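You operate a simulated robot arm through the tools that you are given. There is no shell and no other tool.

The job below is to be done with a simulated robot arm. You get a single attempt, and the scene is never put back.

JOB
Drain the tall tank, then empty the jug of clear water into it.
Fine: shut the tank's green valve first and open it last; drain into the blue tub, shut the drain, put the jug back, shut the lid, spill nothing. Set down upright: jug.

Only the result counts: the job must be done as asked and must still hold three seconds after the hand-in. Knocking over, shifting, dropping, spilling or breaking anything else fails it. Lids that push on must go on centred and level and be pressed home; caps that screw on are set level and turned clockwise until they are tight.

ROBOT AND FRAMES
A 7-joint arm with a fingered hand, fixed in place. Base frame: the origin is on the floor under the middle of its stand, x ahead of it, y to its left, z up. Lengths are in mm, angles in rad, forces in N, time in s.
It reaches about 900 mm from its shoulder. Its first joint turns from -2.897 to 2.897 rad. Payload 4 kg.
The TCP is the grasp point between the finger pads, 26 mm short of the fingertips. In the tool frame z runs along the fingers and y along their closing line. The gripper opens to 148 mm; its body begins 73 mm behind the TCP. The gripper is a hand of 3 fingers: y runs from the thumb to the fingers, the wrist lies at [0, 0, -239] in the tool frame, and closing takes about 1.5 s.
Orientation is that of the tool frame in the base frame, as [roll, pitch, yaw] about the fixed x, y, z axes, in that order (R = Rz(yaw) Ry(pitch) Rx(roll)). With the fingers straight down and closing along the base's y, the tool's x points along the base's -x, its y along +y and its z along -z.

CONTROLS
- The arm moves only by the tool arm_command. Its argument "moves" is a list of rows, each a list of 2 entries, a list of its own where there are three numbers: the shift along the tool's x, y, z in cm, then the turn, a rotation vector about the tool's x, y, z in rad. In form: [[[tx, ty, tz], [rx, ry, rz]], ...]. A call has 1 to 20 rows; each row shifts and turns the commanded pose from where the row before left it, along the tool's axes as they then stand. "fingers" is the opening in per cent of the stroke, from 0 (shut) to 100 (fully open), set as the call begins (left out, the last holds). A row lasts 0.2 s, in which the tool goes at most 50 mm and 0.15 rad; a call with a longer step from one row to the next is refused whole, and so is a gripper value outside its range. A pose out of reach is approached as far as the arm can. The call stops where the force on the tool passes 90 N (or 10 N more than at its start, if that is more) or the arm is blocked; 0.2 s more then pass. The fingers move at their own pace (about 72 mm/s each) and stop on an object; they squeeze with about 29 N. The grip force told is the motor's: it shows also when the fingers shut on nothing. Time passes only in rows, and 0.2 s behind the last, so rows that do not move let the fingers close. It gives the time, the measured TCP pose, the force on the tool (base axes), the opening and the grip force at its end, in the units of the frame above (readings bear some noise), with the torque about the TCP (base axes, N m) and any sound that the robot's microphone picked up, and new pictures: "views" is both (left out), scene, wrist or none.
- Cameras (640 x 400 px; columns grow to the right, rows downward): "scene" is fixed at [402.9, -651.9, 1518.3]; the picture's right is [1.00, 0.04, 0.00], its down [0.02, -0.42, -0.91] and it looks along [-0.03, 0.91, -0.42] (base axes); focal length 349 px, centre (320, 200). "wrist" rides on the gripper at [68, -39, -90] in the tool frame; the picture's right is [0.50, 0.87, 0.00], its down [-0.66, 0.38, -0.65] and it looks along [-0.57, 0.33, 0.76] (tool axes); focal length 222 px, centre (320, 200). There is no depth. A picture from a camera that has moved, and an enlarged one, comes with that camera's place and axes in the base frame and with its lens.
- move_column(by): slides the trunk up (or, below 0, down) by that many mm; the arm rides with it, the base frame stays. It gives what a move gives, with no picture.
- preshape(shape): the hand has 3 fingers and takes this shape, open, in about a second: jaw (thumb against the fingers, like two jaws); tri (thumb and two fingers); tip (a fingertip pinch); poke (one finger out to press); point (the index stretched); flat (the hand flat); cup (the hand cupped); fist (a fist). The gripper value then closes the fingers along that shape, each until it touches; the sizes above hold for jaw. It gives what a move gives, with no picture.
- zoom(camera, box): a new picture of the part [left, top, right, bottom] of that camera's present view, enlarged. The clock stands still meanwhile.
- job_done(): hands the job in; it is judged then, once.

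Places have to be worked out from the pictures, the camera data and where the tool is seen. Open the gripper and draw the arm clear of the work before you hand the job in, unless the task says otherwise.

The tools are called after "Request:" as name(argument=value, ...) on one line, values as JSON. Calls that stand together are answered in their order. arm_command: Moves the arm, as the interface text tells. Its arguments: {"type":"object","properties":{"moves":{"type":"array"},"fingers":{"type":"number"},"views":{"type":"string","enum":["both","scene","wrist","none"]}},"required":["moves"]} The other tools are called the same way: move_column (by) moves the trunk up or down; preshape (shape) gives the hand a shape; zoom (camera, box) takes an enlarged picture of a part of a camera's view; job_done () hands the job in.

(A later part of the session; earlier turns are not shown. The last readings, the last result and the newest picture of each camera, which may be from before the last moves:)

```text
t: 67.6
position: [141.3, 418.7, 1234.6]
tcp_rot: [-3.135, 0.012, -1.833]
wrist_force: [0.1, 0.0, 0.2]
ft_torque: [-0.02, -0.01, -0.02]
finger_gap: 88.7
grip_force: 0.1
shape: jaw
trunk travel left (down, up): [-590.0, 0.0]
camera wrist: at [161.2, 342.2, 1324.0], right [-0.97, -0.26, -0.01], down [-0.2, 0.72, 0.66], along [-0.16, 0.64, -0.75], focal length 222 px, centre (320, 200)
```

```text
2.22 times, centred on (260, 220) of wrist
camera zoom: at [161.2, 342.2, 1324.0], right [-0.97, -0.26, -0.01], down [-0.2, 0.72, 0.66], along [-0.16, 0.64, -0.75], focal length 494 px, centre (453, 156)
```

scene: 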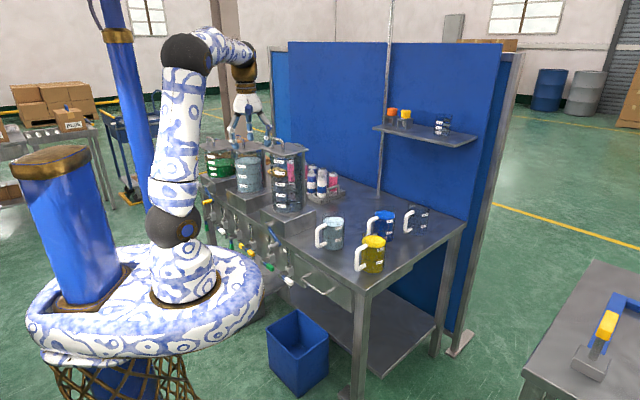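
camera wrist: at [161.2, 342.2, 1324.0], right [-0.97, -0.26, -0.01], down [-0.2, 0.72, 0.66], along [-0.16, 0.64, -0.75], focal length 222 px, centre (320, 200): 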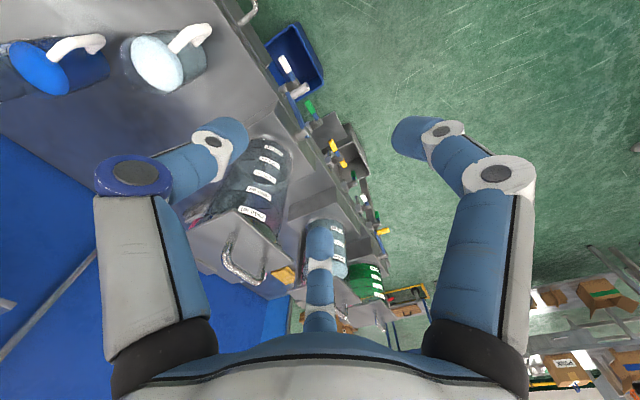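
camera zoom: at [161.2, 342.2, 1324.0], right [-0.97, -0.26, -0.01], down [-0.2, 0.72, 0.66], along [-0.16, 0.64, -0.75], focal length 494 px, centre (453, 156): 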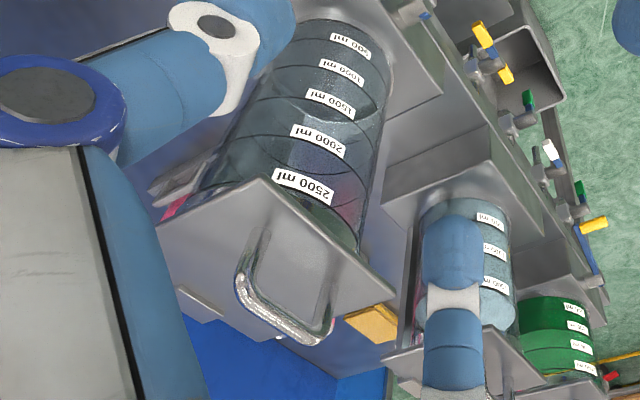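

Using the two wrist views together (more accurate than the scene camera), I place the lid's front edge at n≈544 and top at z≈1128. The handle bar is at u≈-301, n≈572, z≈1173. I move above the handle.

Request:
arm_command(moves=[[[-4.11, 0.08, -0.1], [0, 0, 0]], [[-4.11, 0.08, -0.1], [0, 0, 0]], [[-4.11, 0.08, -0.1], [0, 0, 0]], [[-4.11, 0.08, -0.1], [0, 0, 0]], [[-4.11, 0.08, -0.1], [0, 0, 0]], [[0, 0, 0], [0, 0, 0]]])

Request:
zoom(camera="scene", box=[250, 80, 346, 160])

Request:
zoom(camera="wrist", box=[200, 80, 440, 280])

```text
t: 69.0
position: [180.3, 573.6, 1229.4]
tcp_rot: [-3.134, 0.011, -1.831]
wrist_force: [-0.1, -0.5, 0.0]
ft_torque: [0.03, -0.01, -0.02]
finger_gap: 88.9
grip_force: 0.2
shape: jaw
out of reach, approached as far as the arm can: row 4, 5
trunk travel left (down, up): [-590.0, 0.0]
camera wrist: at [199.6, 498.9, 1319.2], right [-0.97, -0.26, -0.01], down [-0.2, 0.72, 0.66], along [-0.16, 0.64, -0.75], focal length 222 px, centre (320, 200)
```

scene: 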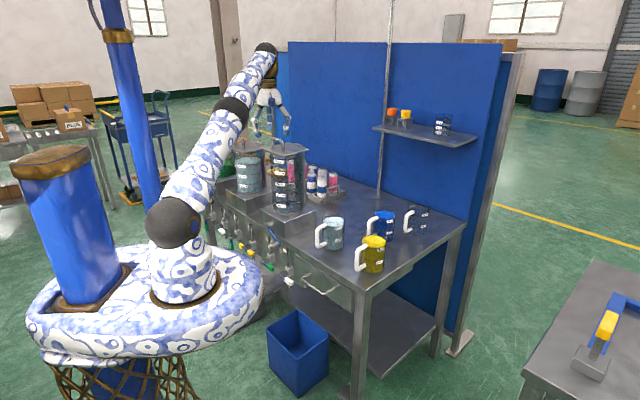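
wrist: 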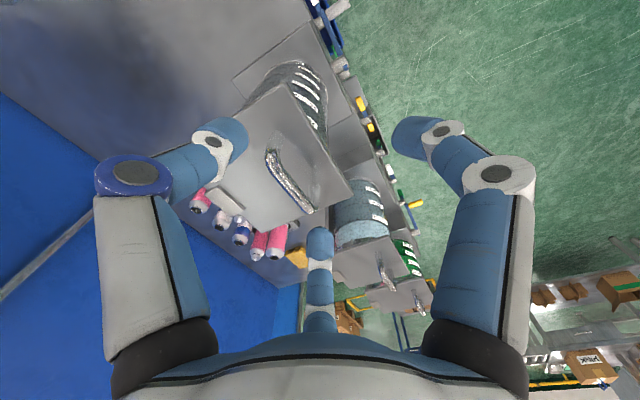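

```text
5.00 times, centred on (298, 120) of scene
camera zoom: at [402.9, -651.9, 1518.3], right [1.0, 0.04, 0.0], down [0.02, -0.42, -0.91], along [-0.03, 0.91, -0.42], focal length 1747 px, centre (430, 600)
```

zoom: 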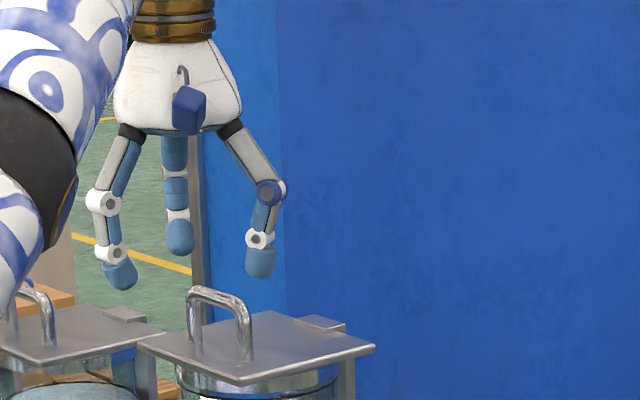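

```text
2.00 times, centred on (320, 180) of wrist
camera zoom: at [199.6, 498.9, 1319.2], right [-0.97, -0.26, -0.01], down [-0.2, 0.72, 0.66], along [-0.16, 0.64, -0.75], focal length 444 px, centre (320, 240)
```

zoom: 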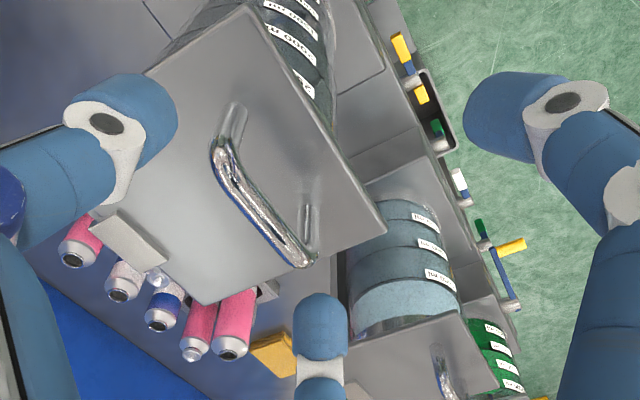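

The arm is at full stretch here (about 665 mm from shoulder to wrist), so a straight-down grasp of the handle is out of reach. Instead I will push the lid up from underneath its front-right corner with the hand level, then push it back past vertical. I first retrace to where I was.

Request:
arm_command(moves=[[[4.11, -0.08, 0.1], [0, 0, 0]], [[4.11, -0.08, 0.1], [0, 0, 0]], [[4.11, -0.08, 0.1], [0, 0, 0]], [[4.11, -0.08, 0.1], [0, 0, 0]], [[4.11, -0.08, 0.1], [0, 0, 0]], [[0, 0, 0], [0, 0, 0]]], views="none")

```text
t: 70.4
position: [132.4, 379.4, 1222.3]
tcp_rot: [-3.135, 0.011, -1.834]
wrist_force: [0.4, -0.9, 0.1]
ft_torque: [-0.03, 0.0, 0.0]
finger_gap: 88.5
grip_force: 0.1
shape: jaw
trunk travel left (down, up): [-590.0, 0.0]
```

Now I move slightly forward and pitch the hand back up to level, then roll so that one digit points left (towards the tank).

Request:
arm_command(moves=[[[-2.6, -1.5, 0], [0, 0, 0]], [[-2.6, -1.5, 0], [0, 0, 0]], [[0, 0, 0], [0.07, -0.121, 0]], [[0, 0, 0], [0.07, -0.121, 0]], [[0, 0, 0], [0.07, -0.121, 0]], [[0, 0, 0], [0.07, -0.121, 0]], [[0, 0, 0], [0.07, -0.121, 0]], [[0, 0, 0], [0.07, -0.121, 0]], [[0, 0, 0], [0.07, -0.121, 0]], [[0, 0, 0], [0.07, -0.121, 0]], [[0, 0, 0], [0.07, -0.121, 0]], [[0, 0, 0], [0.07, -0.121, 0]], [[0, 0, 0], [0.07, -0.121, 0]], [[0, 0, 0], [0.014, -0.024, 0]], [[0, 0, 0], [0, 0, -0.13]], [[0, 0, 0], [0, 0, -0.13]], [[0, 0, 0], [0, 0, -0.13]], [[0, 0, 0], [0, 0, -0.13]], [[0, 0, 0], [0, 0, 0]]])

```text
t: 72.7
position: [295.3, 348.0, 1282.0]
tcp_rot: [-2.406, 1.113, -1.795]
wrist_force: [0.7, 0.2, -0.1]
ft_torque: [0.04, -0.01, -0.02]
finger_gap: 88.8
grip_force: 0.0
shape: jaw
out of reach, approached as far as the arm can: row 11
trunk travel left (down, up): [-590.0, 0.0]
stopped in row 11: the arm was blocked; the commanded pose is now the measured one
camera wrist: at [238.4, 244.9, 1261.4], right [-0.56, 0.43, -0.71], down [-0.68, 0.24, 0.69], along [0.47, 0.87, 0.16], focal length 222 px, centre (320, 200)
```

scene: 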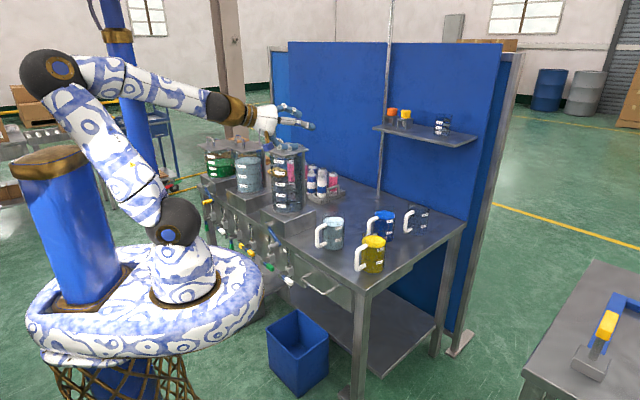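
wrist: 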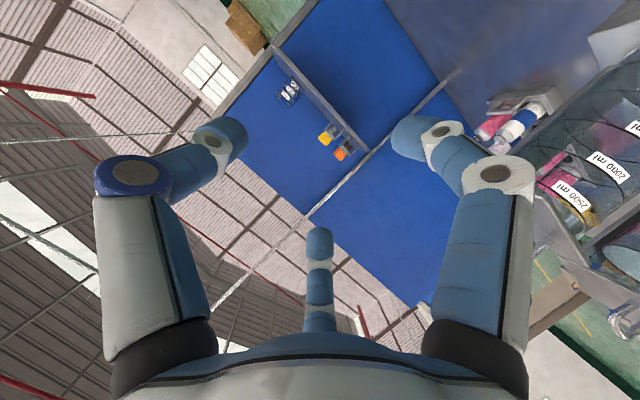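

The arm folded up and stopped, but it is in free air. I continue the re-orientation from here in small steps.

Request:
arm_command(moves=[[[0, 0, 0], [0.005, -0.0586, -0.108]], [[0, 0, 0], [0.005, -0.0586, -0.108]], [[0, 0, 0], [0.005, -0.0586, -0.108]], [[0, 0, 0], [0.005, -0.0586, -0.108]], [[0, 0, 0], [0.005, -0.0586, -0.108]], [[0, 0, 0], [0.005, -0.0586, -0.108]], [[0, 0, 0], [0.005, -0.0586, -0.108]], [[0, 0, 0], [0, 0, 0]]], views="none")

```text
t: 73.2
position: [344.1, 294.3, 1322.2]
tcp_rot: [-2.579, 1.262, -1.992]
wrist_force: [0.5, -0.2, -0.1]
ft_torque: [0.03, -0.03, -0.01]
finger_gap: 88.6
grip_force: 0.1
shape: jaw
trunk travel left (down, up): [-590.0, 0.0]
stopped in row 2: the arm was blocked; the commanded pose is now the measured one
```

Blocked again by the folded posture. I extend the hand outwards into the free space right of the tall tank to unfold the arm.

Request:
arm_command(moves=[[[1.64, 3.26, 1.35], [0, 0, 0]], [[1.64, 3.26, 1.35], [0, 0, 0]], [[1.64, 3.26, 1.35], [0, 0, 0]], [[1.64, 3.26, 1.35], [0, 0, 0]], [[1.64, 3.26, 1.35], [0, 0, 0]], [[0, 0, 0], [0, 0, 0]]])

```text
t: 73.7
position: [345.4, 296.2, 1334.6]
tcp_rot: [3.068, 1.37, -2.64]
wrist_force: [-0.3, -0.5, 1.1]
ft_torque: [0.03, -0.01, -0.01]
finger_gap: 88.4
grip_force: 0.1
shape: jaw
trunk travel left (down, up): [-590.0, 0.0]
stopped in row 2: the arm was blocked; the commanded pose is now the measured one
camera wrist: at [280.5, 208.3, 1285.1], right [-0.56, 0.68, -0.48], down [-0.63, 0.03, 0.78], along [0.54, 0.73, 0.41], focal length 222 px, centre (320, 200)
```

scene: 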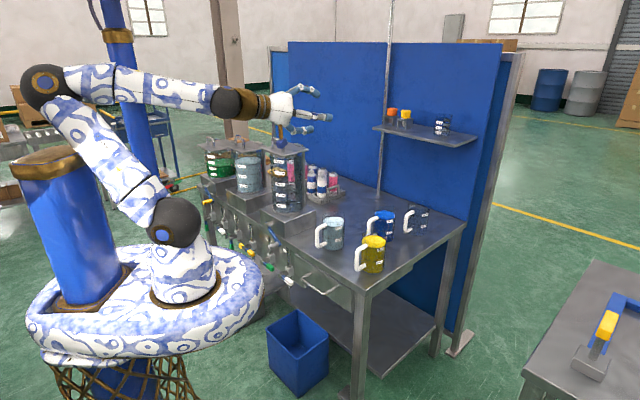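
wrist: 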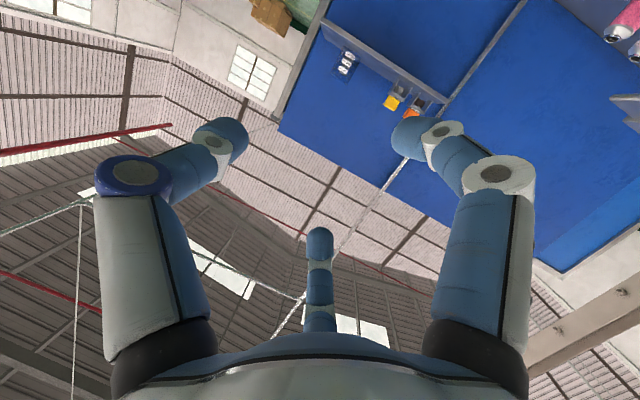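

The arm reached a wrist singularity (tool in line with the forearm). I pitch the tool back to about 45° downward with one digit lowest; in that posture the lower digit's curled tip points level and can lift the lid edge from beneath.

Request:
arm_command(moves=[[[0, 0, 0], [-0.0475, 0.0751, -0.0888]], [[0, 0, 0], [-0.0475, 0.0751, -0.0888]], [[0, 0, 0], [-0.0475, 0.0751, -0.0888]], [[0, 0, 0], [-0.0475, 0.0751, -0.0888]], [[0, 0, 0], [-0.0475, 0.0751, -0.0888]], [[0, 0, 0], [-0.0475, 0.0751, -0.0888]], [[0, 0, 0], [-0.0475, 0.0751, -0.0888]], [[0, 0, 0], [0, 0, 0]]])

```text
t: 75.5
position: [344.9, 295.5, 1335.8]
tcp_rot: [-2.666, 0.659, -1.664]
wrist_force: [-0.6, -0.3, 0.3]
ft_torque: [-0.01, 0.0, 0.0]
finger_gap: 88.9
grip_force: 0.1
shape: jaw
trunk travel left (down, up): [-590.0, 0.0]
camera wrist: at [327.5, 183.9, 1372.0], right [-0.78, -0.08, -0.62], down [-0.61, 0.33, 0.72], along [0.14, 0.94, -0.3], focal length 222 px, centre (320, 200)
```

scene: 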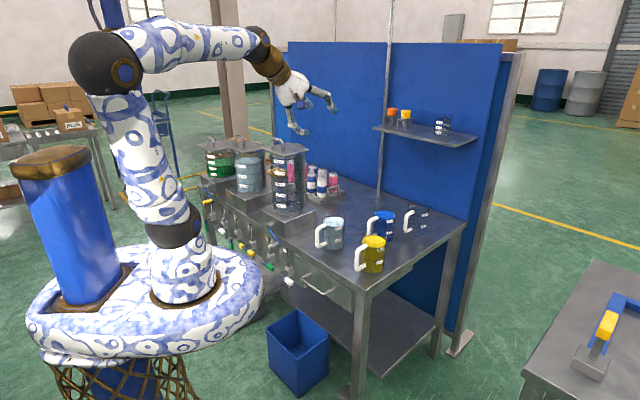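
wrist: 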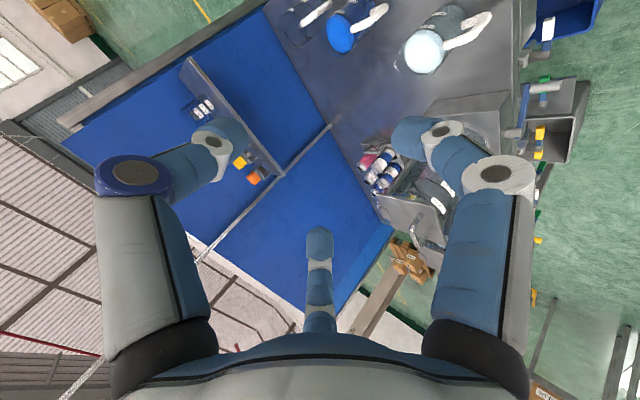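

The posture is good again: tool 45° down, at u≈35, n≈453. I roll so that one digit is at the lower left as the pusher and move to just in front of the lid's front-right corner.

Request:
arm_command(moves=[[[0, 0, 0], [0, 0, 0.131]], [[0, 0, 0], [0, 0, 0.131]], [[0, 0, 0], [0, 0, 0.131]], [[0, 0, 0], [0, 0, 0.131]], [[0, 0, 0], [0, 0, 0.131]], [[0, 0, 0], [0, 0, 0.131]], [[0, 0, 0], [0, 0, 0.131]], [[0, 0, 0], [0, 0, 0.131]], [[3.169, 2.113, 2.233], [0, 0, 0]], [[3.169, 2.113, 2.233], [0, 0, 0]], [[3.169, 2.113, 2.233], [0, 0, 0]], [[3.169, 2.113, 2.233], [0, 0, 0]], [[3.169, 2.113, 2.233], [0, 0, 0]], [[3.169, 2.113, 2.233], [0, 0, 0]], [[3.169, 2.113, 2.233], [0, 0, 0]], [[0, 0, 0], [0, 0, 0]]])

Request:
zoom(camera="scene", box=[220, 90, 340, 180])

```text
t: 78.9
position: [190.6, 485.9, 1142.9]
tcp_rot: [2.68, 0.668, -3.042]
wrist_force: [-0.7, 0.0, 0.9]
ft_torque: [0.0, 0.02, -0.04]
finger_gap: 88.9
grip_force: 0.0
shape: jaw
trunk travel left (down, up): [-590.0, 0.0]
camera wrist: at [107.0, 400.8, 1151.0], right [-0.71, 0.71, -0.01], down [0.04, 0.05, 1.0], along [0.71, 0.7, -0.07], focal length 222 px, centre (320, 200)
```

scene: 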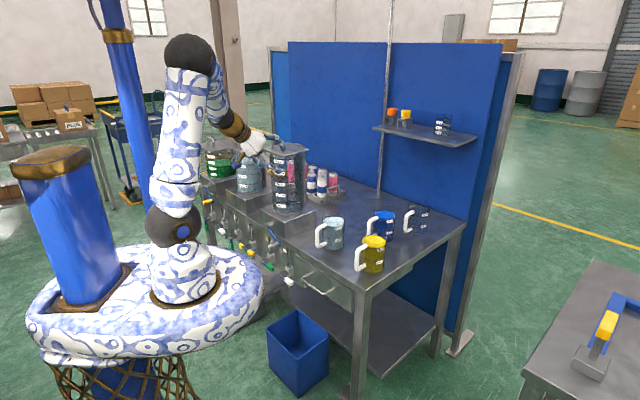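
wrist: 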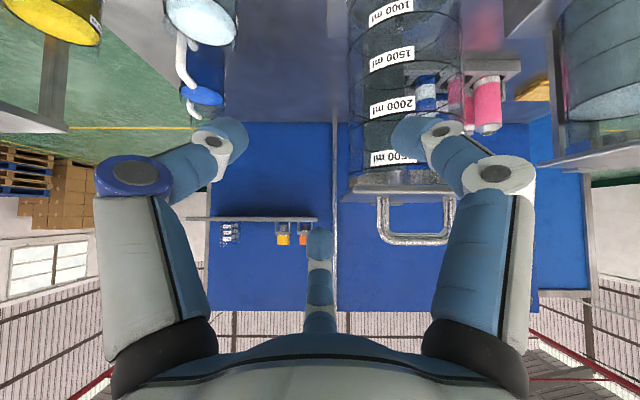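

```text
4.44 times, centred on (280, 135) of scene
camera zoom: at [402.9, -651.9, 1518.3], right [1.0, 0.04, 0.0], down [0.02, -0.42, -0.91], along [-0.03, 0.91, -0.42], focal length 1553 px, centre (498, 489)
```

zoom: 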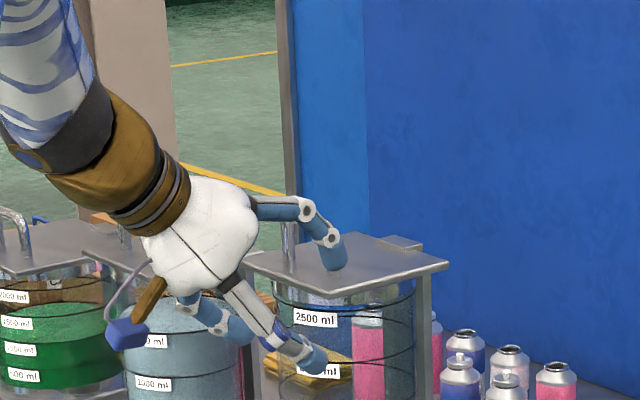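

This is an ideal straight-ahead view (upside down): lid at z≈1126, bar at z≈1174, lid right edge at u≈-235. The pusher tip is at about u -252, z 1107. I move in towards the corner from the front, below the lid.

Request:
arm_command(moves=[[[-1.18, 0.57, 1.31], [0, 0, 0]], [[-1.18, 0.57, 1.31], [0, 0, 0]], [[-1.18, 0.57, 1.31], [0, 0, 0]], [[0, 0, 0], [0, 0, 0]]])

Request:
zoom(camera="wrist", box=[320, 80, 520, 240])

Request:
zoom(camera="scene", box=[240, 110, 340, 180])

```text
t: 79.9
position: [237.0, 523.2, 1142.5]
tcp_rot: [2.68, 0.666, -3.04]
wrist_force: [0.8, -0.5, 1.2]
ft_torque: [0.0, 0.0, 0.01]
finger_gap: 88.8
grip_force: 0.0
shape: jaw
trunk travel left (down, up): [-590.0, 0.0]
camera wrist: at [153.5, 438.6, 1149.9], right [-0.71, 0.71, -0.01], down [0.04, 0.05, 1.0], along [0.71, 0.71, -0.07], focal length 222 px, centre (320, 200)
```

scene: 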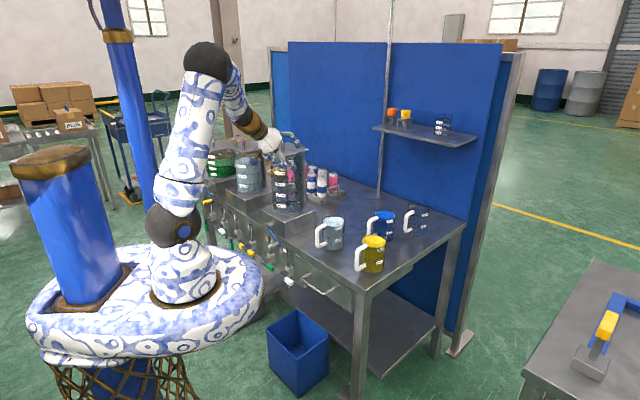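
wrist: 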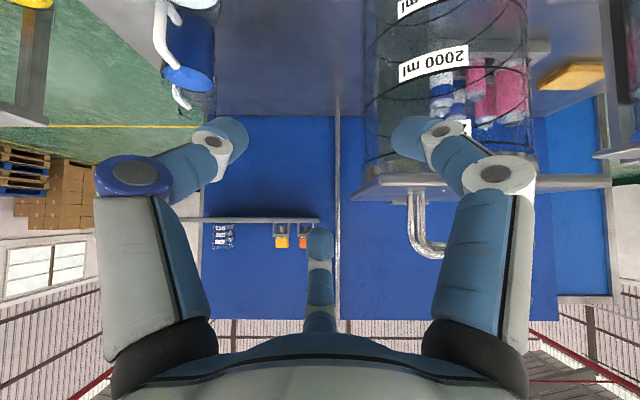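

```text
2.50 times, centred on (420, 160) of wrist
camera zoom: at [153.5, 438.6, 1149.9], right [-0.71, 0.71, -0.01], down [0.04, 0.05, 1.0], along [0.71, 0.71, -0.07], focal length 555 px, centre (70, 300)
```

zoom: 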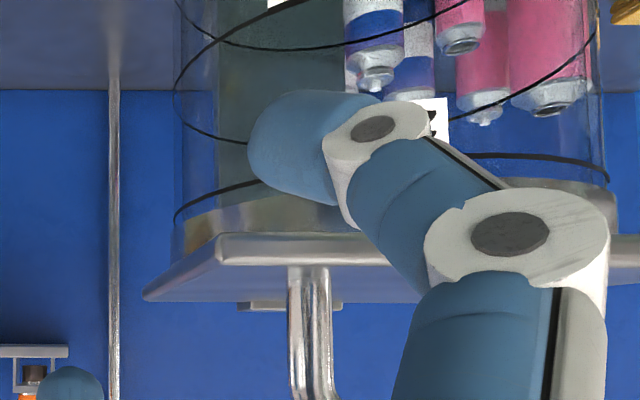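

```text
5.71 times, centred on (290, 145) of scene
camera zoom: at [402.9, -651.9, 1518.3], right [1.0, 0.04, 0.0], down [0.02, -0.42, -0.91], along [-0.03, 0.91, -0.42], focal length 1996 px, centre (491, 514)
```

zoom: 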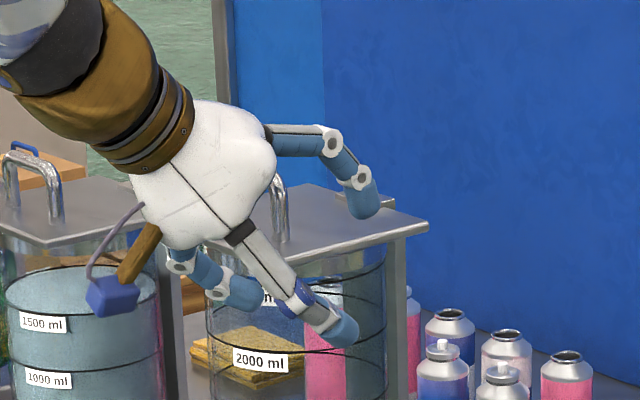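

The finger tip is just below and in front of the lid's front edge (underside z≈1125.6, finger top ≈1122) and inside its corner. I advance 15 mm so the tip is under the corner.

Request:
arm_command(moves=[[[-0.4, 0.23, 0.6], [0, 0, 0]], [[-0.4, 0.23, 0.6], [0, 0, 0]], [[0, 0, 0], [0, 0, 0]]])

Request:
zoom(camera="wrist", box=[320, 80, 520, 240])

```text
t: 80.7
position: [248.1, 533.4, 1139.1]
tcp_rot: [2.68, 0.667, -3.041]
wrist_force: [0.6, -0.1, 0.8]
ft_torque: [-0.01, 0.0, 0.01]
finger_gap: 88.9
grip_force: 0.0
shape: jaw
trunk travel left (down, up): [-590.0, 0.0]
camera wrist: at [163.8, 448.6, 1147.1], right [-0.71, 0.71, -0.01], down [0.04, 0.05, 1.0], along [0.71, 0.71, -0.07], focal length 222 px, centre (320, 200)
```

scene: 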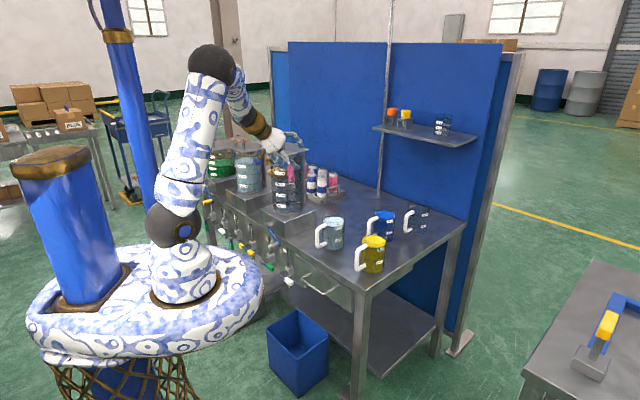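
wrist: 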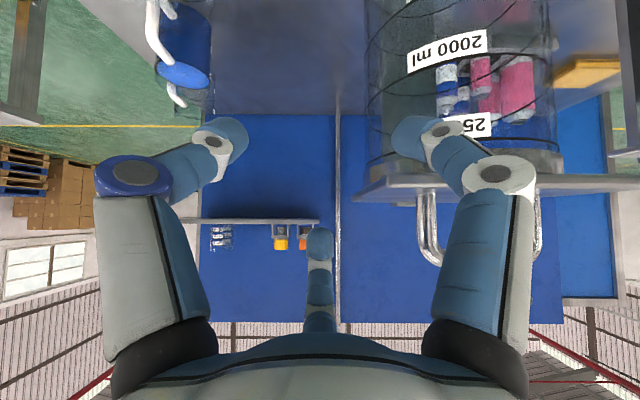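

```text
2.50 times, centred on (420, 160) of wrist
camera zoom: at [163.8, 448.6, 1147.1], right [-0.71, 0.71, -0.01], down [0.04, 0.05, 1.0], along [0.71, 0.71, -0.07], focal length 555 px, centre (70, 300)
```

zoom: 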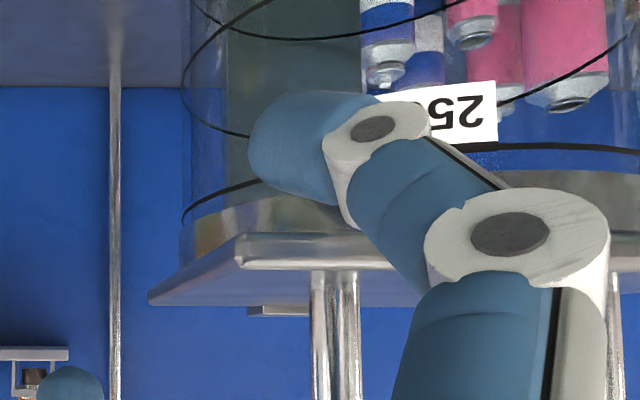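

No contact yet; the tip is about 6 mm below the lid. I raise slowly to lift the corner.

Request:
arm_command(moves=[[[-0.306, 0.177, -0.354], [0, 0, 0]], [[-0.306, 0.177, -0.354], [0, 0, 0]], [[-0.306, 0.177, -0.354], [0, 0, 0]], [[0, 0, 0], [0, 0, 0]]])

Request:
zoom(camera="wrist", box=[320, 80, 520, 240])

Request:
zoom(camera="scene", box=[240, 110, 340, 180])

```text
t: 81.7
position: [246.9, 532.0, 1155.4]
tcp_rot: [2.679, 0.668, -3.04]
wrist_force: [-0.5, 0.1, -2.2]
ft_torque: [-0.04, -0.04, -0.04]
finger_gap: 89.3
grip_force: 0.0
shape: jaw
trunk travel left (down, up): [-590.0, 0.0]
camera wrist: at [163.4, 447.9, 1163.0], right [-0.71, 0.71, -0.01], down [0.04, 0.05, 1.0], along [0.71, 0.7, -0.07], focal length 222 px, centre (320, 200)
```

scene: 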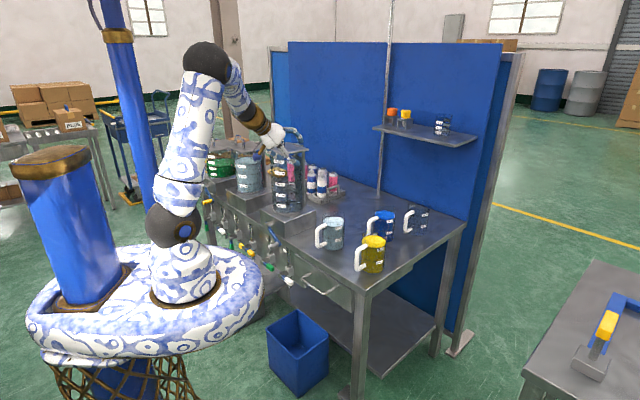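
wrist: 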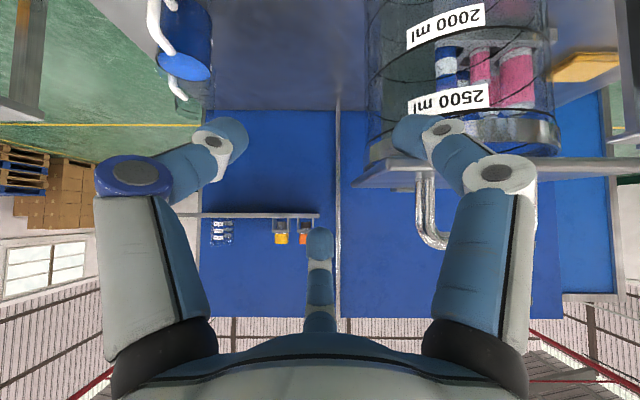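

```text
2.50 times, centred on (420, 160) of wrist
camera zoom: at [163.4, 447.9, 1163.0], right [-0.71, 0.71, -0.01], down [0.04, 0.05, 1.0], along [0.71, 0.7, -0.07], focal length 555 px, centre (70, 300)
```

zoom: 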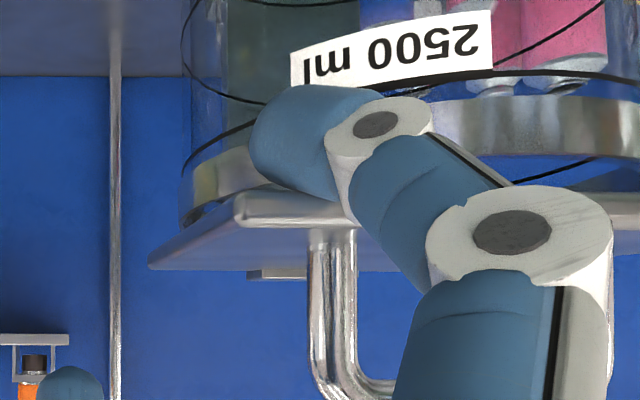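

```text
5.71 times, centred on (290, 145) of scene
camera zoom: at [402.9, -651.9, 1518.3], right [1.0, 0.04, 0.0], down [0.02, -0.42, -0.91], along [-0.03, 0.91, -0.42], focal length 1996 px, centre (491, 514)
```

zoom: 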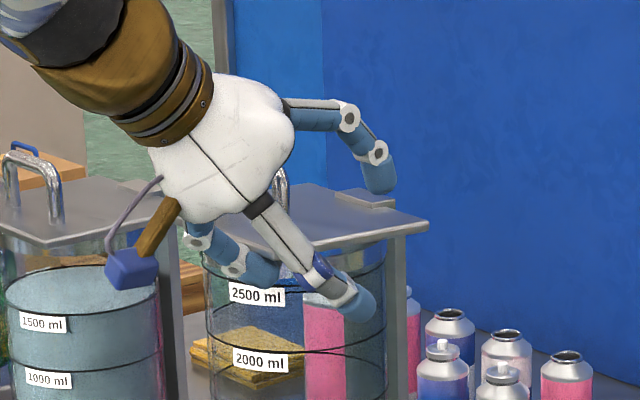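

The lid is lifting: about 2 N on the finger and the lid edge has risen. I follow the lid's arc upward and inward, step by step.

Request:
arm_command(moves=[[[-0.77, 0.445, -0.64], [0, 0, 0]], [[-0.77, 0.445, -0.64], [0, 0, 0]], [[-1.12, 0.645, -0.44], [0, 0, 0]], [[-1.12, 0.645, -0.44], [0, 0, 0]], [[0, 0, 0], [0, 0, 0]]])

Request:
zoom(camera="wrist", box=[300, 60, 540, 240])

Request:
zoom(camera="scene", box=[240, 90, 340, 180])

```text
t: 82.9
position: [258.1, 543.2, 1202.8]
tcp_rot: [2.68, 0.669, -3.039]
wrist_force: [-0.4, -0.6, 0.1]
ft_torque: [-0.07, -0.03, 0.01]
finger_gap: 89.4
grip_force: 0.0
shape: jaw
trunk travel left (down, up): [-590.0, 0.0]
camera wrist: at [174.7, 459.1, 1209.3], right [-0.71, 0.71, -0.01], down [0.04, 0.05, 1.0], along [0.71, 0.7, -0.07], focal length 222 px, centre (320, 200)
```

scene: 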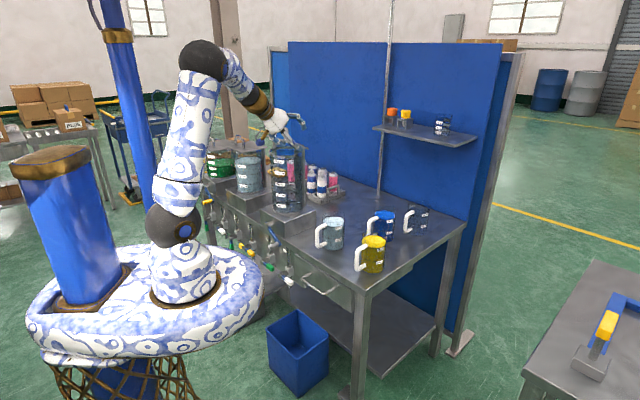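
wrist: 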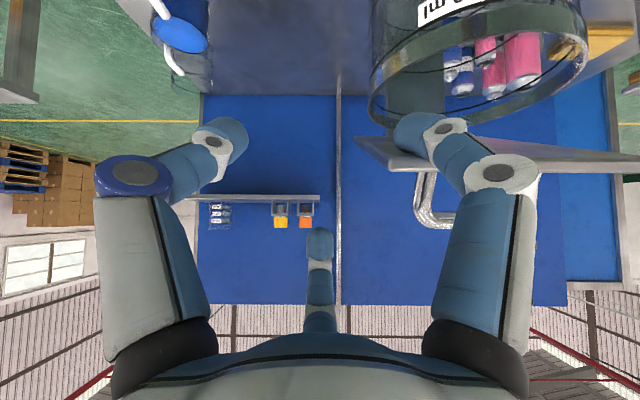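

```text
2.22 times, centred on (420, 150) of wrist
camera zoom: at [174.7, 459.1, 1209.3], right [-0.71, 0.71, -0.01], down [0.04, 0.05, 1.0], along [0.71, 0.7, -0.07], focal length 494 px, centre (98, 311)
```

zoom: 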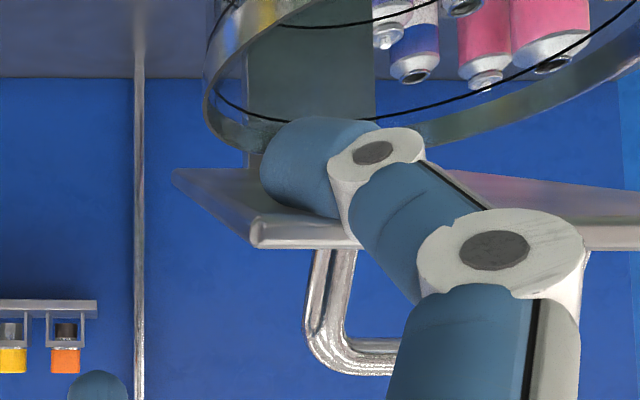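

```text
4.44 times, centred on (290, 135) of scene
camera zoom: at [402.9, -651.9, 1518.3], right [1.0, 0.04, 0.0], down [0.02, -0.42, -0.91], along [-0.03, 0.91, -0.42], focal length 1553 px, centre (453, 489)
```

zoom: 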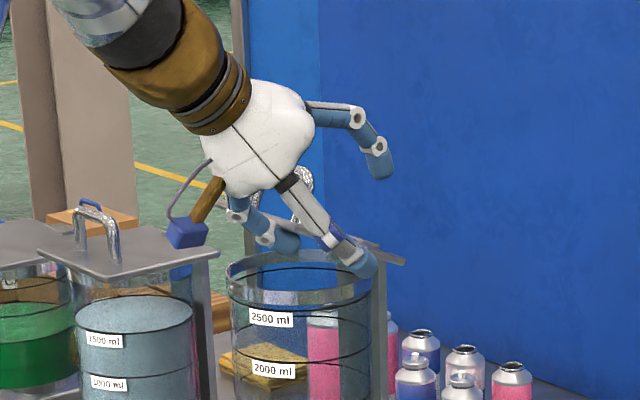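

The lid is well up and riding on the finger; the tank mouth is visible. I continue along the arc.

Request:
arm_command(moves=[[[-1.3, 0.75, -0.3], [0, 0, 0]], [[-1.3, 0.75, -0.3], [0, 0, 0]], [[-1.31, 0.76, 0.1], [0, 0, 0]], [[-1.31, 0.76, 0.1], [0, 0, 0]], [[0, 0, 0], [0, 0, 0]]])

Request:
zoom(camera="wrist", box=[300, 60, 540, 240])

Request:
zoom(camera="scene", box=[240, 90, 340, 180])

```text
t: 84.1
position: [285.6, 571.4, 1247.8]
tcp_rot: [2.68, 0.664, -3.04]
wrist_force: [-0.8, -0.6, -0.1]
ft_torque: [-0.05, 0.01, 0.06]
finger_gap: 88.8
grip_force: 0.1
shape: jaw
trunk travel left (down, up): [-590.0, 0.0]
camera wrist: at [201.4, 488.1, 1254.5], right [-0.71, 0.71, -0.01], down [0.04, 0.05, 1.0], along [0.71, 0.7, -0.07], focal length 222 px, centre (320, 200)
```

scene: 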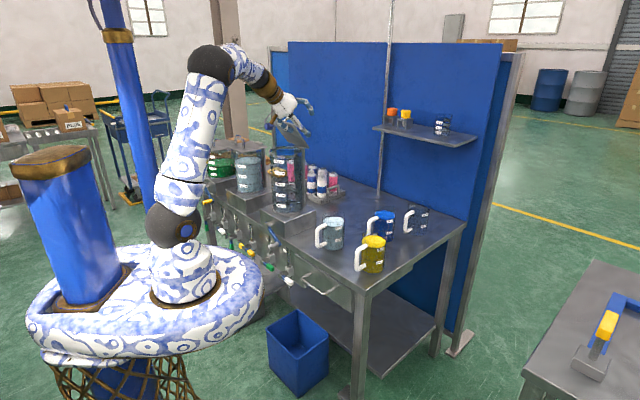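
wrist: 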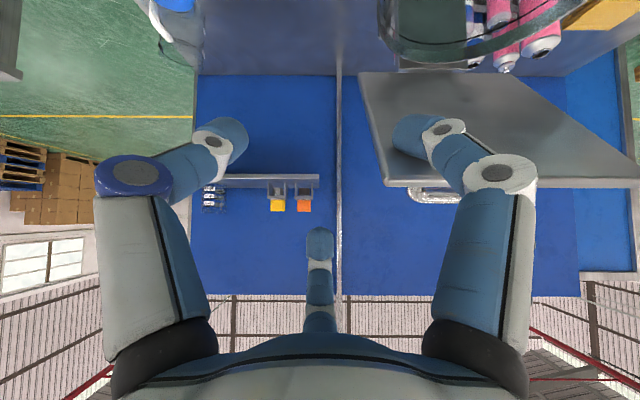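

```text
2.22 times, centred on (420, 150) of wrist
camera zoom: at [201.4, 488.1, 1254.5], right [-0.71, 0.71, -0.01], down [0.04, 0.05, 1.0], along [0.71, 0.7, -0.07], focal length 494 px, centre (98, 311)
```

zoom: 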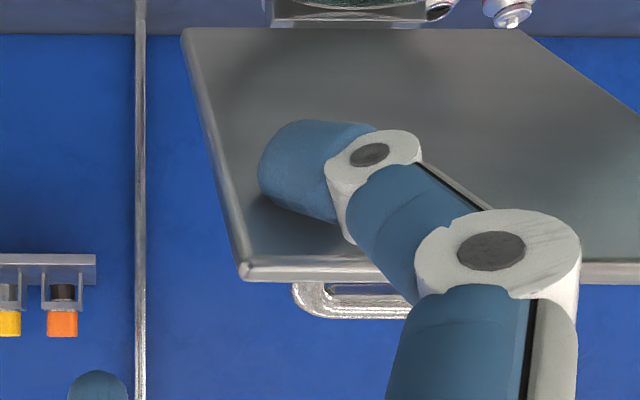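

```text
4.44 times, centred on (290, 135) of scene
camera zoom: at [402.9, -651.9, 1518.3], right [1.0, 0.04, 0.0], down [0.02, -0.42, -0.91], along [-0.03, 0.91, -0.42], focal length 1553 px, centre (453, 489)
```

zoom: 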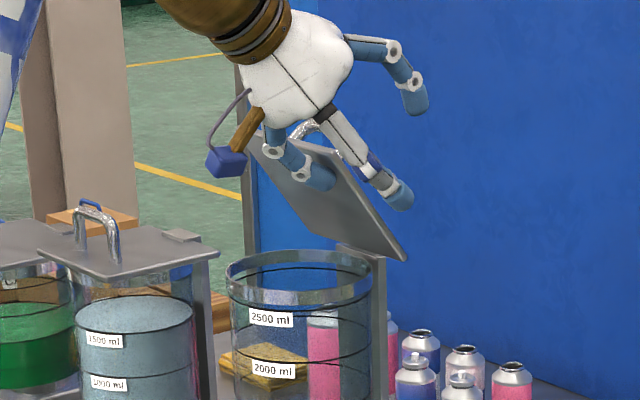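

The lid is at about 55°. I now push it further back towards and beyond vertical.

Request:
arm_command(moves=[[[-1.47, 0.85, 0.28], [0, 0, 0]], [[-1.1, 0.64, 1.27], [0, 0, 0]], [[-1.1, 0.64, 1.27], [0, 0, 0]], [[0, 0, 0], [0, 0, 0]]])

Request:
zoom(camera="scene", box=[240, 80, 340, 180])

Request:
zoom(camera="wrist", box=[300, 0, 640, 240])

```text
t: 85.1
position: [321.0, 607.3, 1256.5]
tcp_rot: [2.679, 0.668, -3.039]
wrist_force: [0.8, -0.4, 0.2]
ft_torque: [0.02, 0.01, 0.02]
finger_gap: 89.0
grip_force: 0.0
shape: jaw
trunk travel left (down, up): [-590.0, 0.0]
camera wrist: at [237.4, 523.5, 1265.0], right [-0.71, 0.71, -0.01], down [0.04, 0.05, 1.0], along [0.71, 0.7, -0.07], focal length 222 px, centre (320, 200)
```

scene: 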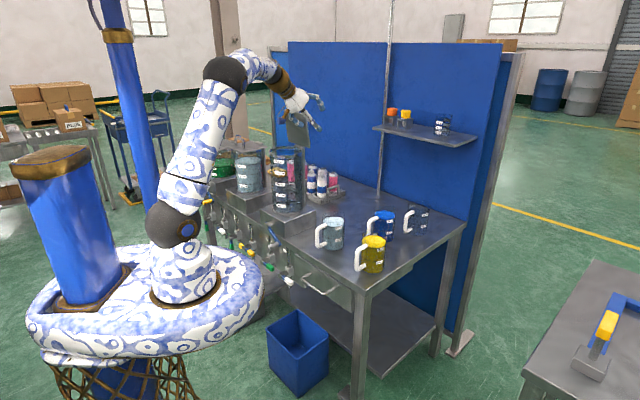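
wrist: 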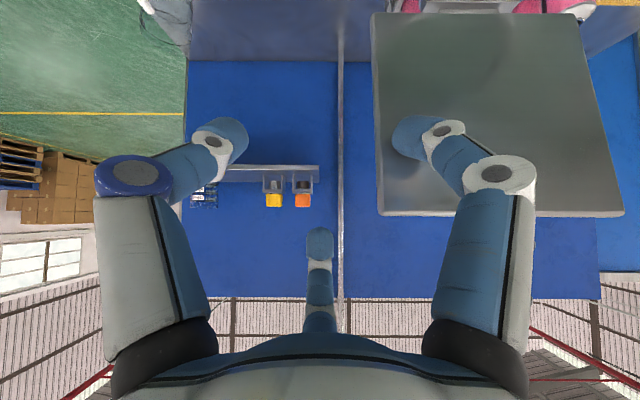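

```text
4.00 times, centred on (290, 130) of scene
camera zoom: at [402.9, -651.9, 1518.3], right [1.0, 0.04, 0.0], down [0.02, -0.42, -0.91], along [-0.03, 0.91, -0.42], focal length 1397 px, centre (440, 480)
```

zoom: 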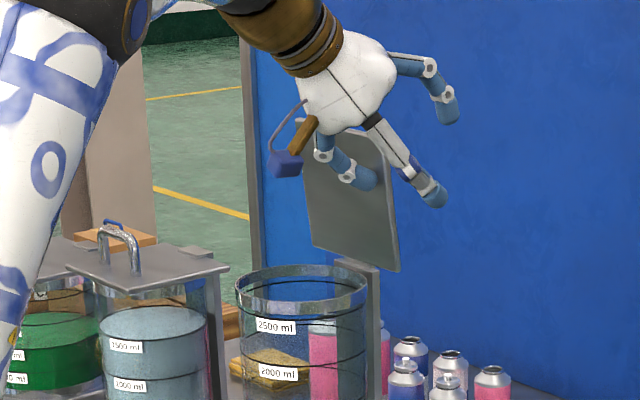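

```text
1.67 times, centred on (470, 120) of wrist
camera zoom: at [237.4, 523.5, 1265.0], right [-0.71, 0.71, -0.01], down [0.04, 0.05, 1.0], along [0.71, 0.7, -0.07], focal length 370 px, centre (70, 333)
```

zoom: 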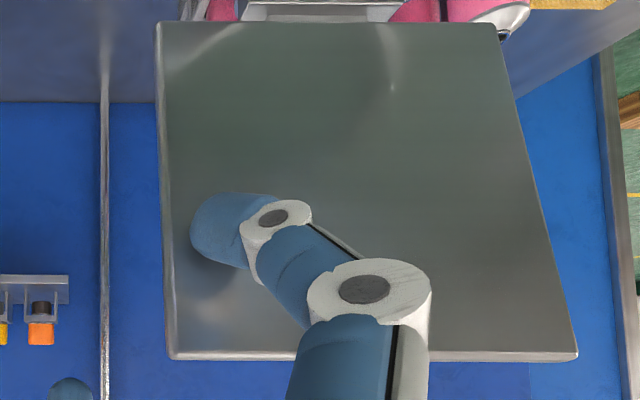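

The lid is nearly vertical. I push it on past vertical.

Request:
arm_command(moves=[[[-1.1, 0.64, 1.27], [0, 0, 0]], [[-1.1, 0.64, 1.27], [0, 0, 0]], [[0, 0, 0], [0, 0, 0]]])

Request:
zoom(camera="scene", box=[240, 80, 340, 180])

Request:
zoom(camera="wrist", box=[300, 0, 640, 240])

```text
t: 85.9
position: [348.3, 632.2, 1256.5]
tcp_rot: [2.678, 0.669, -3.04]
wrist_force: [-0.2, -0.1, 0.4]
ft_torque: [0.0, 0.03, -0.03]
finger_gap: 88.8
grip_force: 0.0
shape: jaw
trunk travel left (down, up): [-590.0, 0.0]
camera wrist: at [262.5, 549.2, 1264.1], right [-0.71, 0.71, -0.01], down [0.04, 0.05, 1.0], along [0.71, 0.71, -0.07], focal length 222 px, centre (320, 200)
```

scene: 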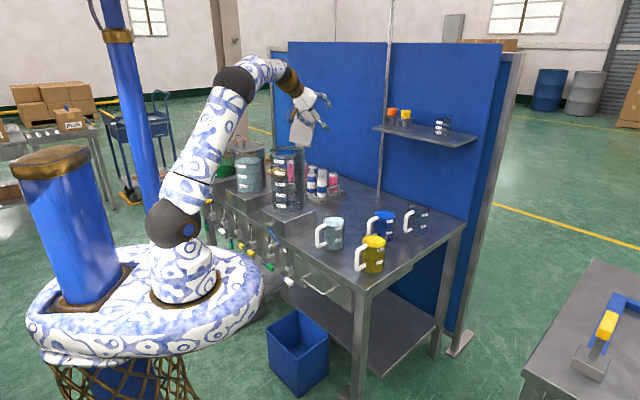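
wrist: 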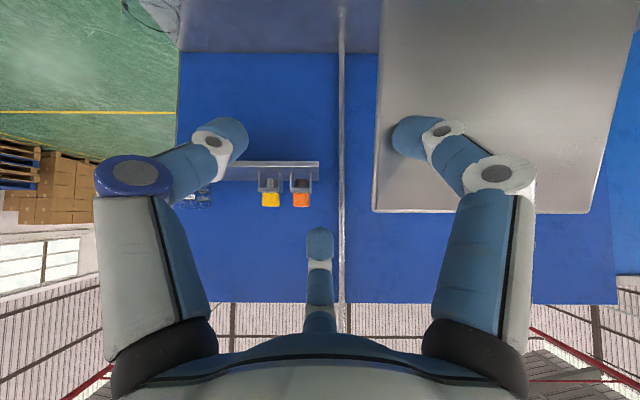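

```text
4.00 times, centred on (290, 130) of scene
camera zoom: at [402.9, -651.9, 1518.3], right [1.0, 0.04, 0.0], down [0.02, -0.42, -0.91], along [-0.03, 0.91, -0.42], focal length 1397 px, centre (440, 480)
```

zoom: 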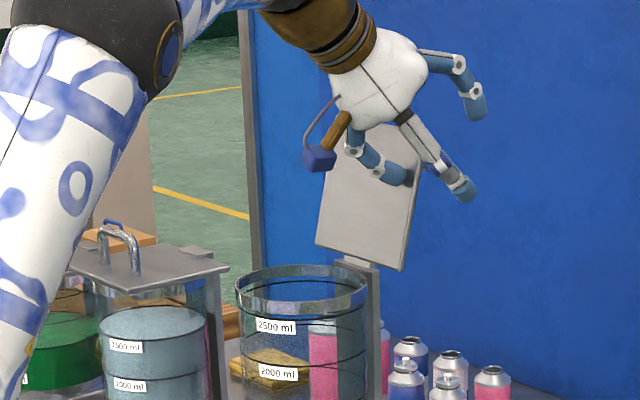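

```text
1.67 times, centred on (470, 120) of wrist
camera zoom: at [262.5, 549.2, 1264.1], right [-0.71, 0.71, -0.01], down [0.04, 0.05, 1.0], along [0.71, 0.71, -0.07], focal length 370 px, centre (70, 333)
```

zoom: 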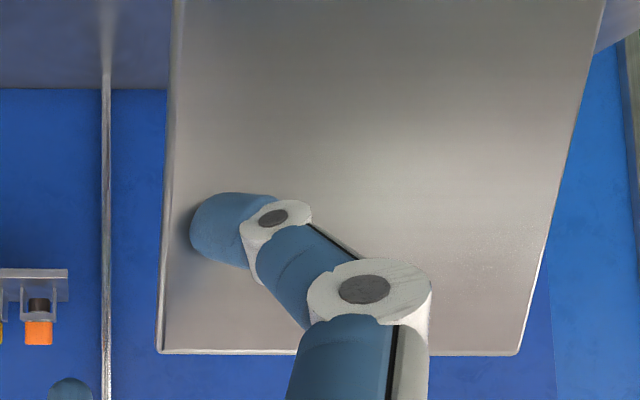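

The lid's top edge is now leaning away, past vertical. I push a little more to find its stop.

Request:
arm_command(moves=[[[-0.6, 0.35, 0.7], [0, 0, 0]], [[-0.6, 0.35, 0.7], [0, 0, 0]], [[0, 0, 0], [0, 0, 0]]])

Request:
zoom(camera="scene", box=[240, 80, 340, 180])

Request:
zoom(camera="wrist", box=[300, 0, 640, 240])

```text
t: 86.7
position: [356.6, 644.9, 1261.3]
tcp_rot: [2.676, 0.67, -3.042]
wrist_force: [-16.0, -18.2, 11.3]
ft_torque: [-0.52, 1.31, 1.27]
finger_gap: 92.0
grip_force: 0.0
shape: jaw
trunk travel left (down, up): [-590.0, 0.0]
camera wrist: at [272.3, 559.9, 1268.0], right [-0.71, 0.71, -0.01], down [0.04, 0.05, 1.0], along [0.71, 0.71, -0.06], focal length 222 px, centre (320, 200)
```

scene: 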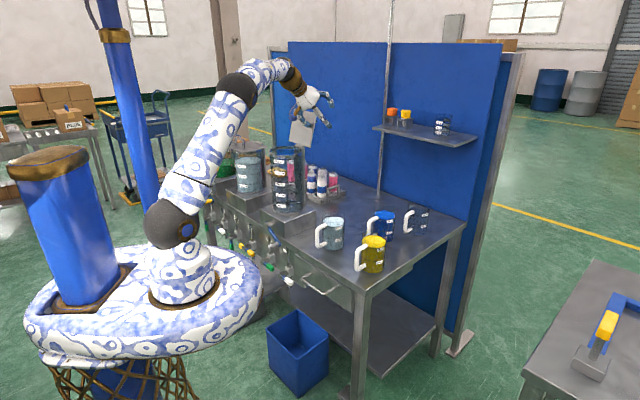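
wrist: 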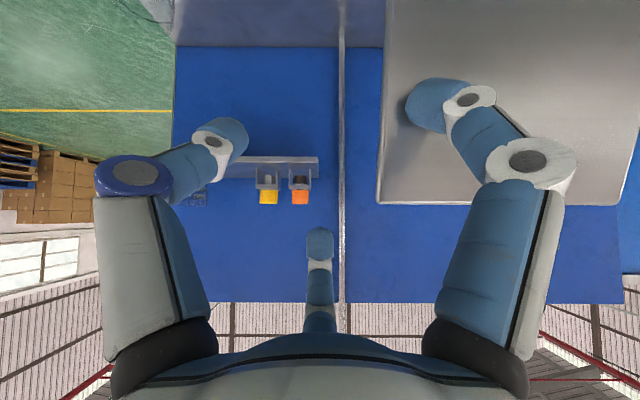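

```text
4.00 times, centred on (290, 130) of scene
camera zoom: at [402.9, -651.9, 1518.3], right [1.0, 0.04, 0.0], down [0.02, -0.42, -0.91], along [-0.03, 0.91, -0.42], focal length 1397 px, centre (440, 480)
```

zoom: 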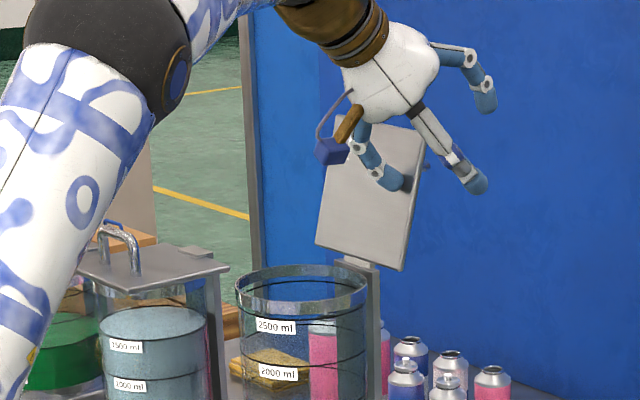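

```text
1.67 times, centred on (470, 120) of wrist
camera zoom: at [272.3, 559.9, 1268.0], right [-0.71, 0.71, -0.01], down [0.04, 0.05, 1.0], along [0.71, 0.71, -0.06], focal length 370 px, centre (70, 333)
```

zoom: 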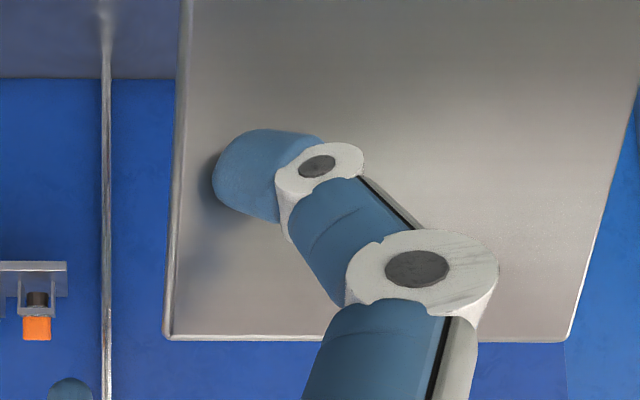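

About 24 N: the lid is at its stop past vertical. I back away and check that it stays open.

Request:
arm_command(moves=[[[0.6, -0.35, -0.7], [0, 0, 0]], [[0.6, -0.35, -0.7], [0, 0, 0]], [[1.0, -0.58, -1.16], [0, 0, 0]], [[0, 0, 0], [0, 0, 0]], [[0, 0, 0], [0, 0, 0]]])

Request:
zoom(camera="scene", box=[240, 80, 340, 180])

Request:
zoom(camera="wrist", box=[300, 0, 640, 240])

```text
t: 87.9
position: [336.6, 619.7, 1255.8]
tcp_rot: [2.68, 0.667, -3.043]
wrist_force: [0.4, 1.0, 0.1]
ft_torque: [-0.01, 0.01, -0.04]
finger_gap: 88.9
grip_force: 0.2
shape: jaw
trunk travel left (down, up): [-590.0, 0.0]
camera wrist: at [251.5, 536.4, 1263.7], right [-0.71, 0.71, -0.01], down [0.04, 0.05, 1.0], along [0.71, 0.7, -0.07], focal length 222 px, centre (320, 200)
```

scene: 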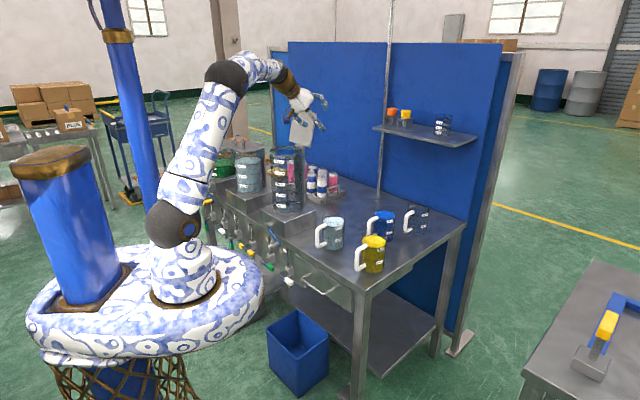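
wrist: 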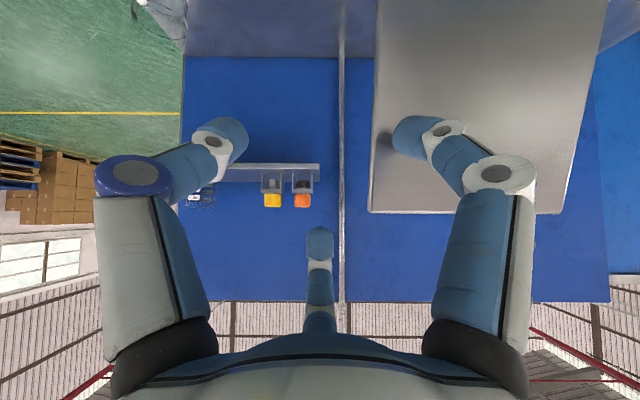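

```text
4.00 times, centred on (290, 130) of scene
camera zoom: at [402.9, -651.9, 1518.3], right [1.0, 0.04, 0.0], down [0.02, -0.42, -0.91], along [-0.03, 0.91, -0.42], focal length 1397 px, centre (440, 480)
```

zoom: 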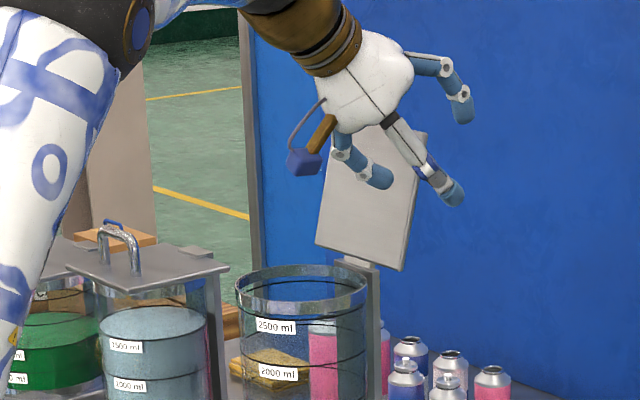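

```text
1.67 times, centred on (470, 120) of wrist
camera zoom: at [251.5, 536.4, 1263.7], right [-0.71, 0.71, -0.01], down [0.04, 0.05, 1.0], along [0.71, 0.7, -0.07], focal length 370 px, centre (70, 333)
```

zoom: 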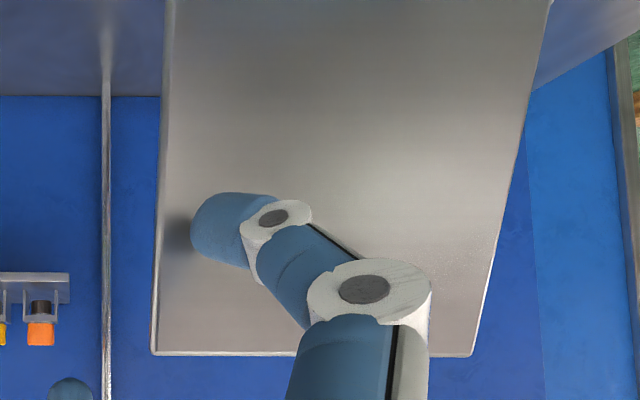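

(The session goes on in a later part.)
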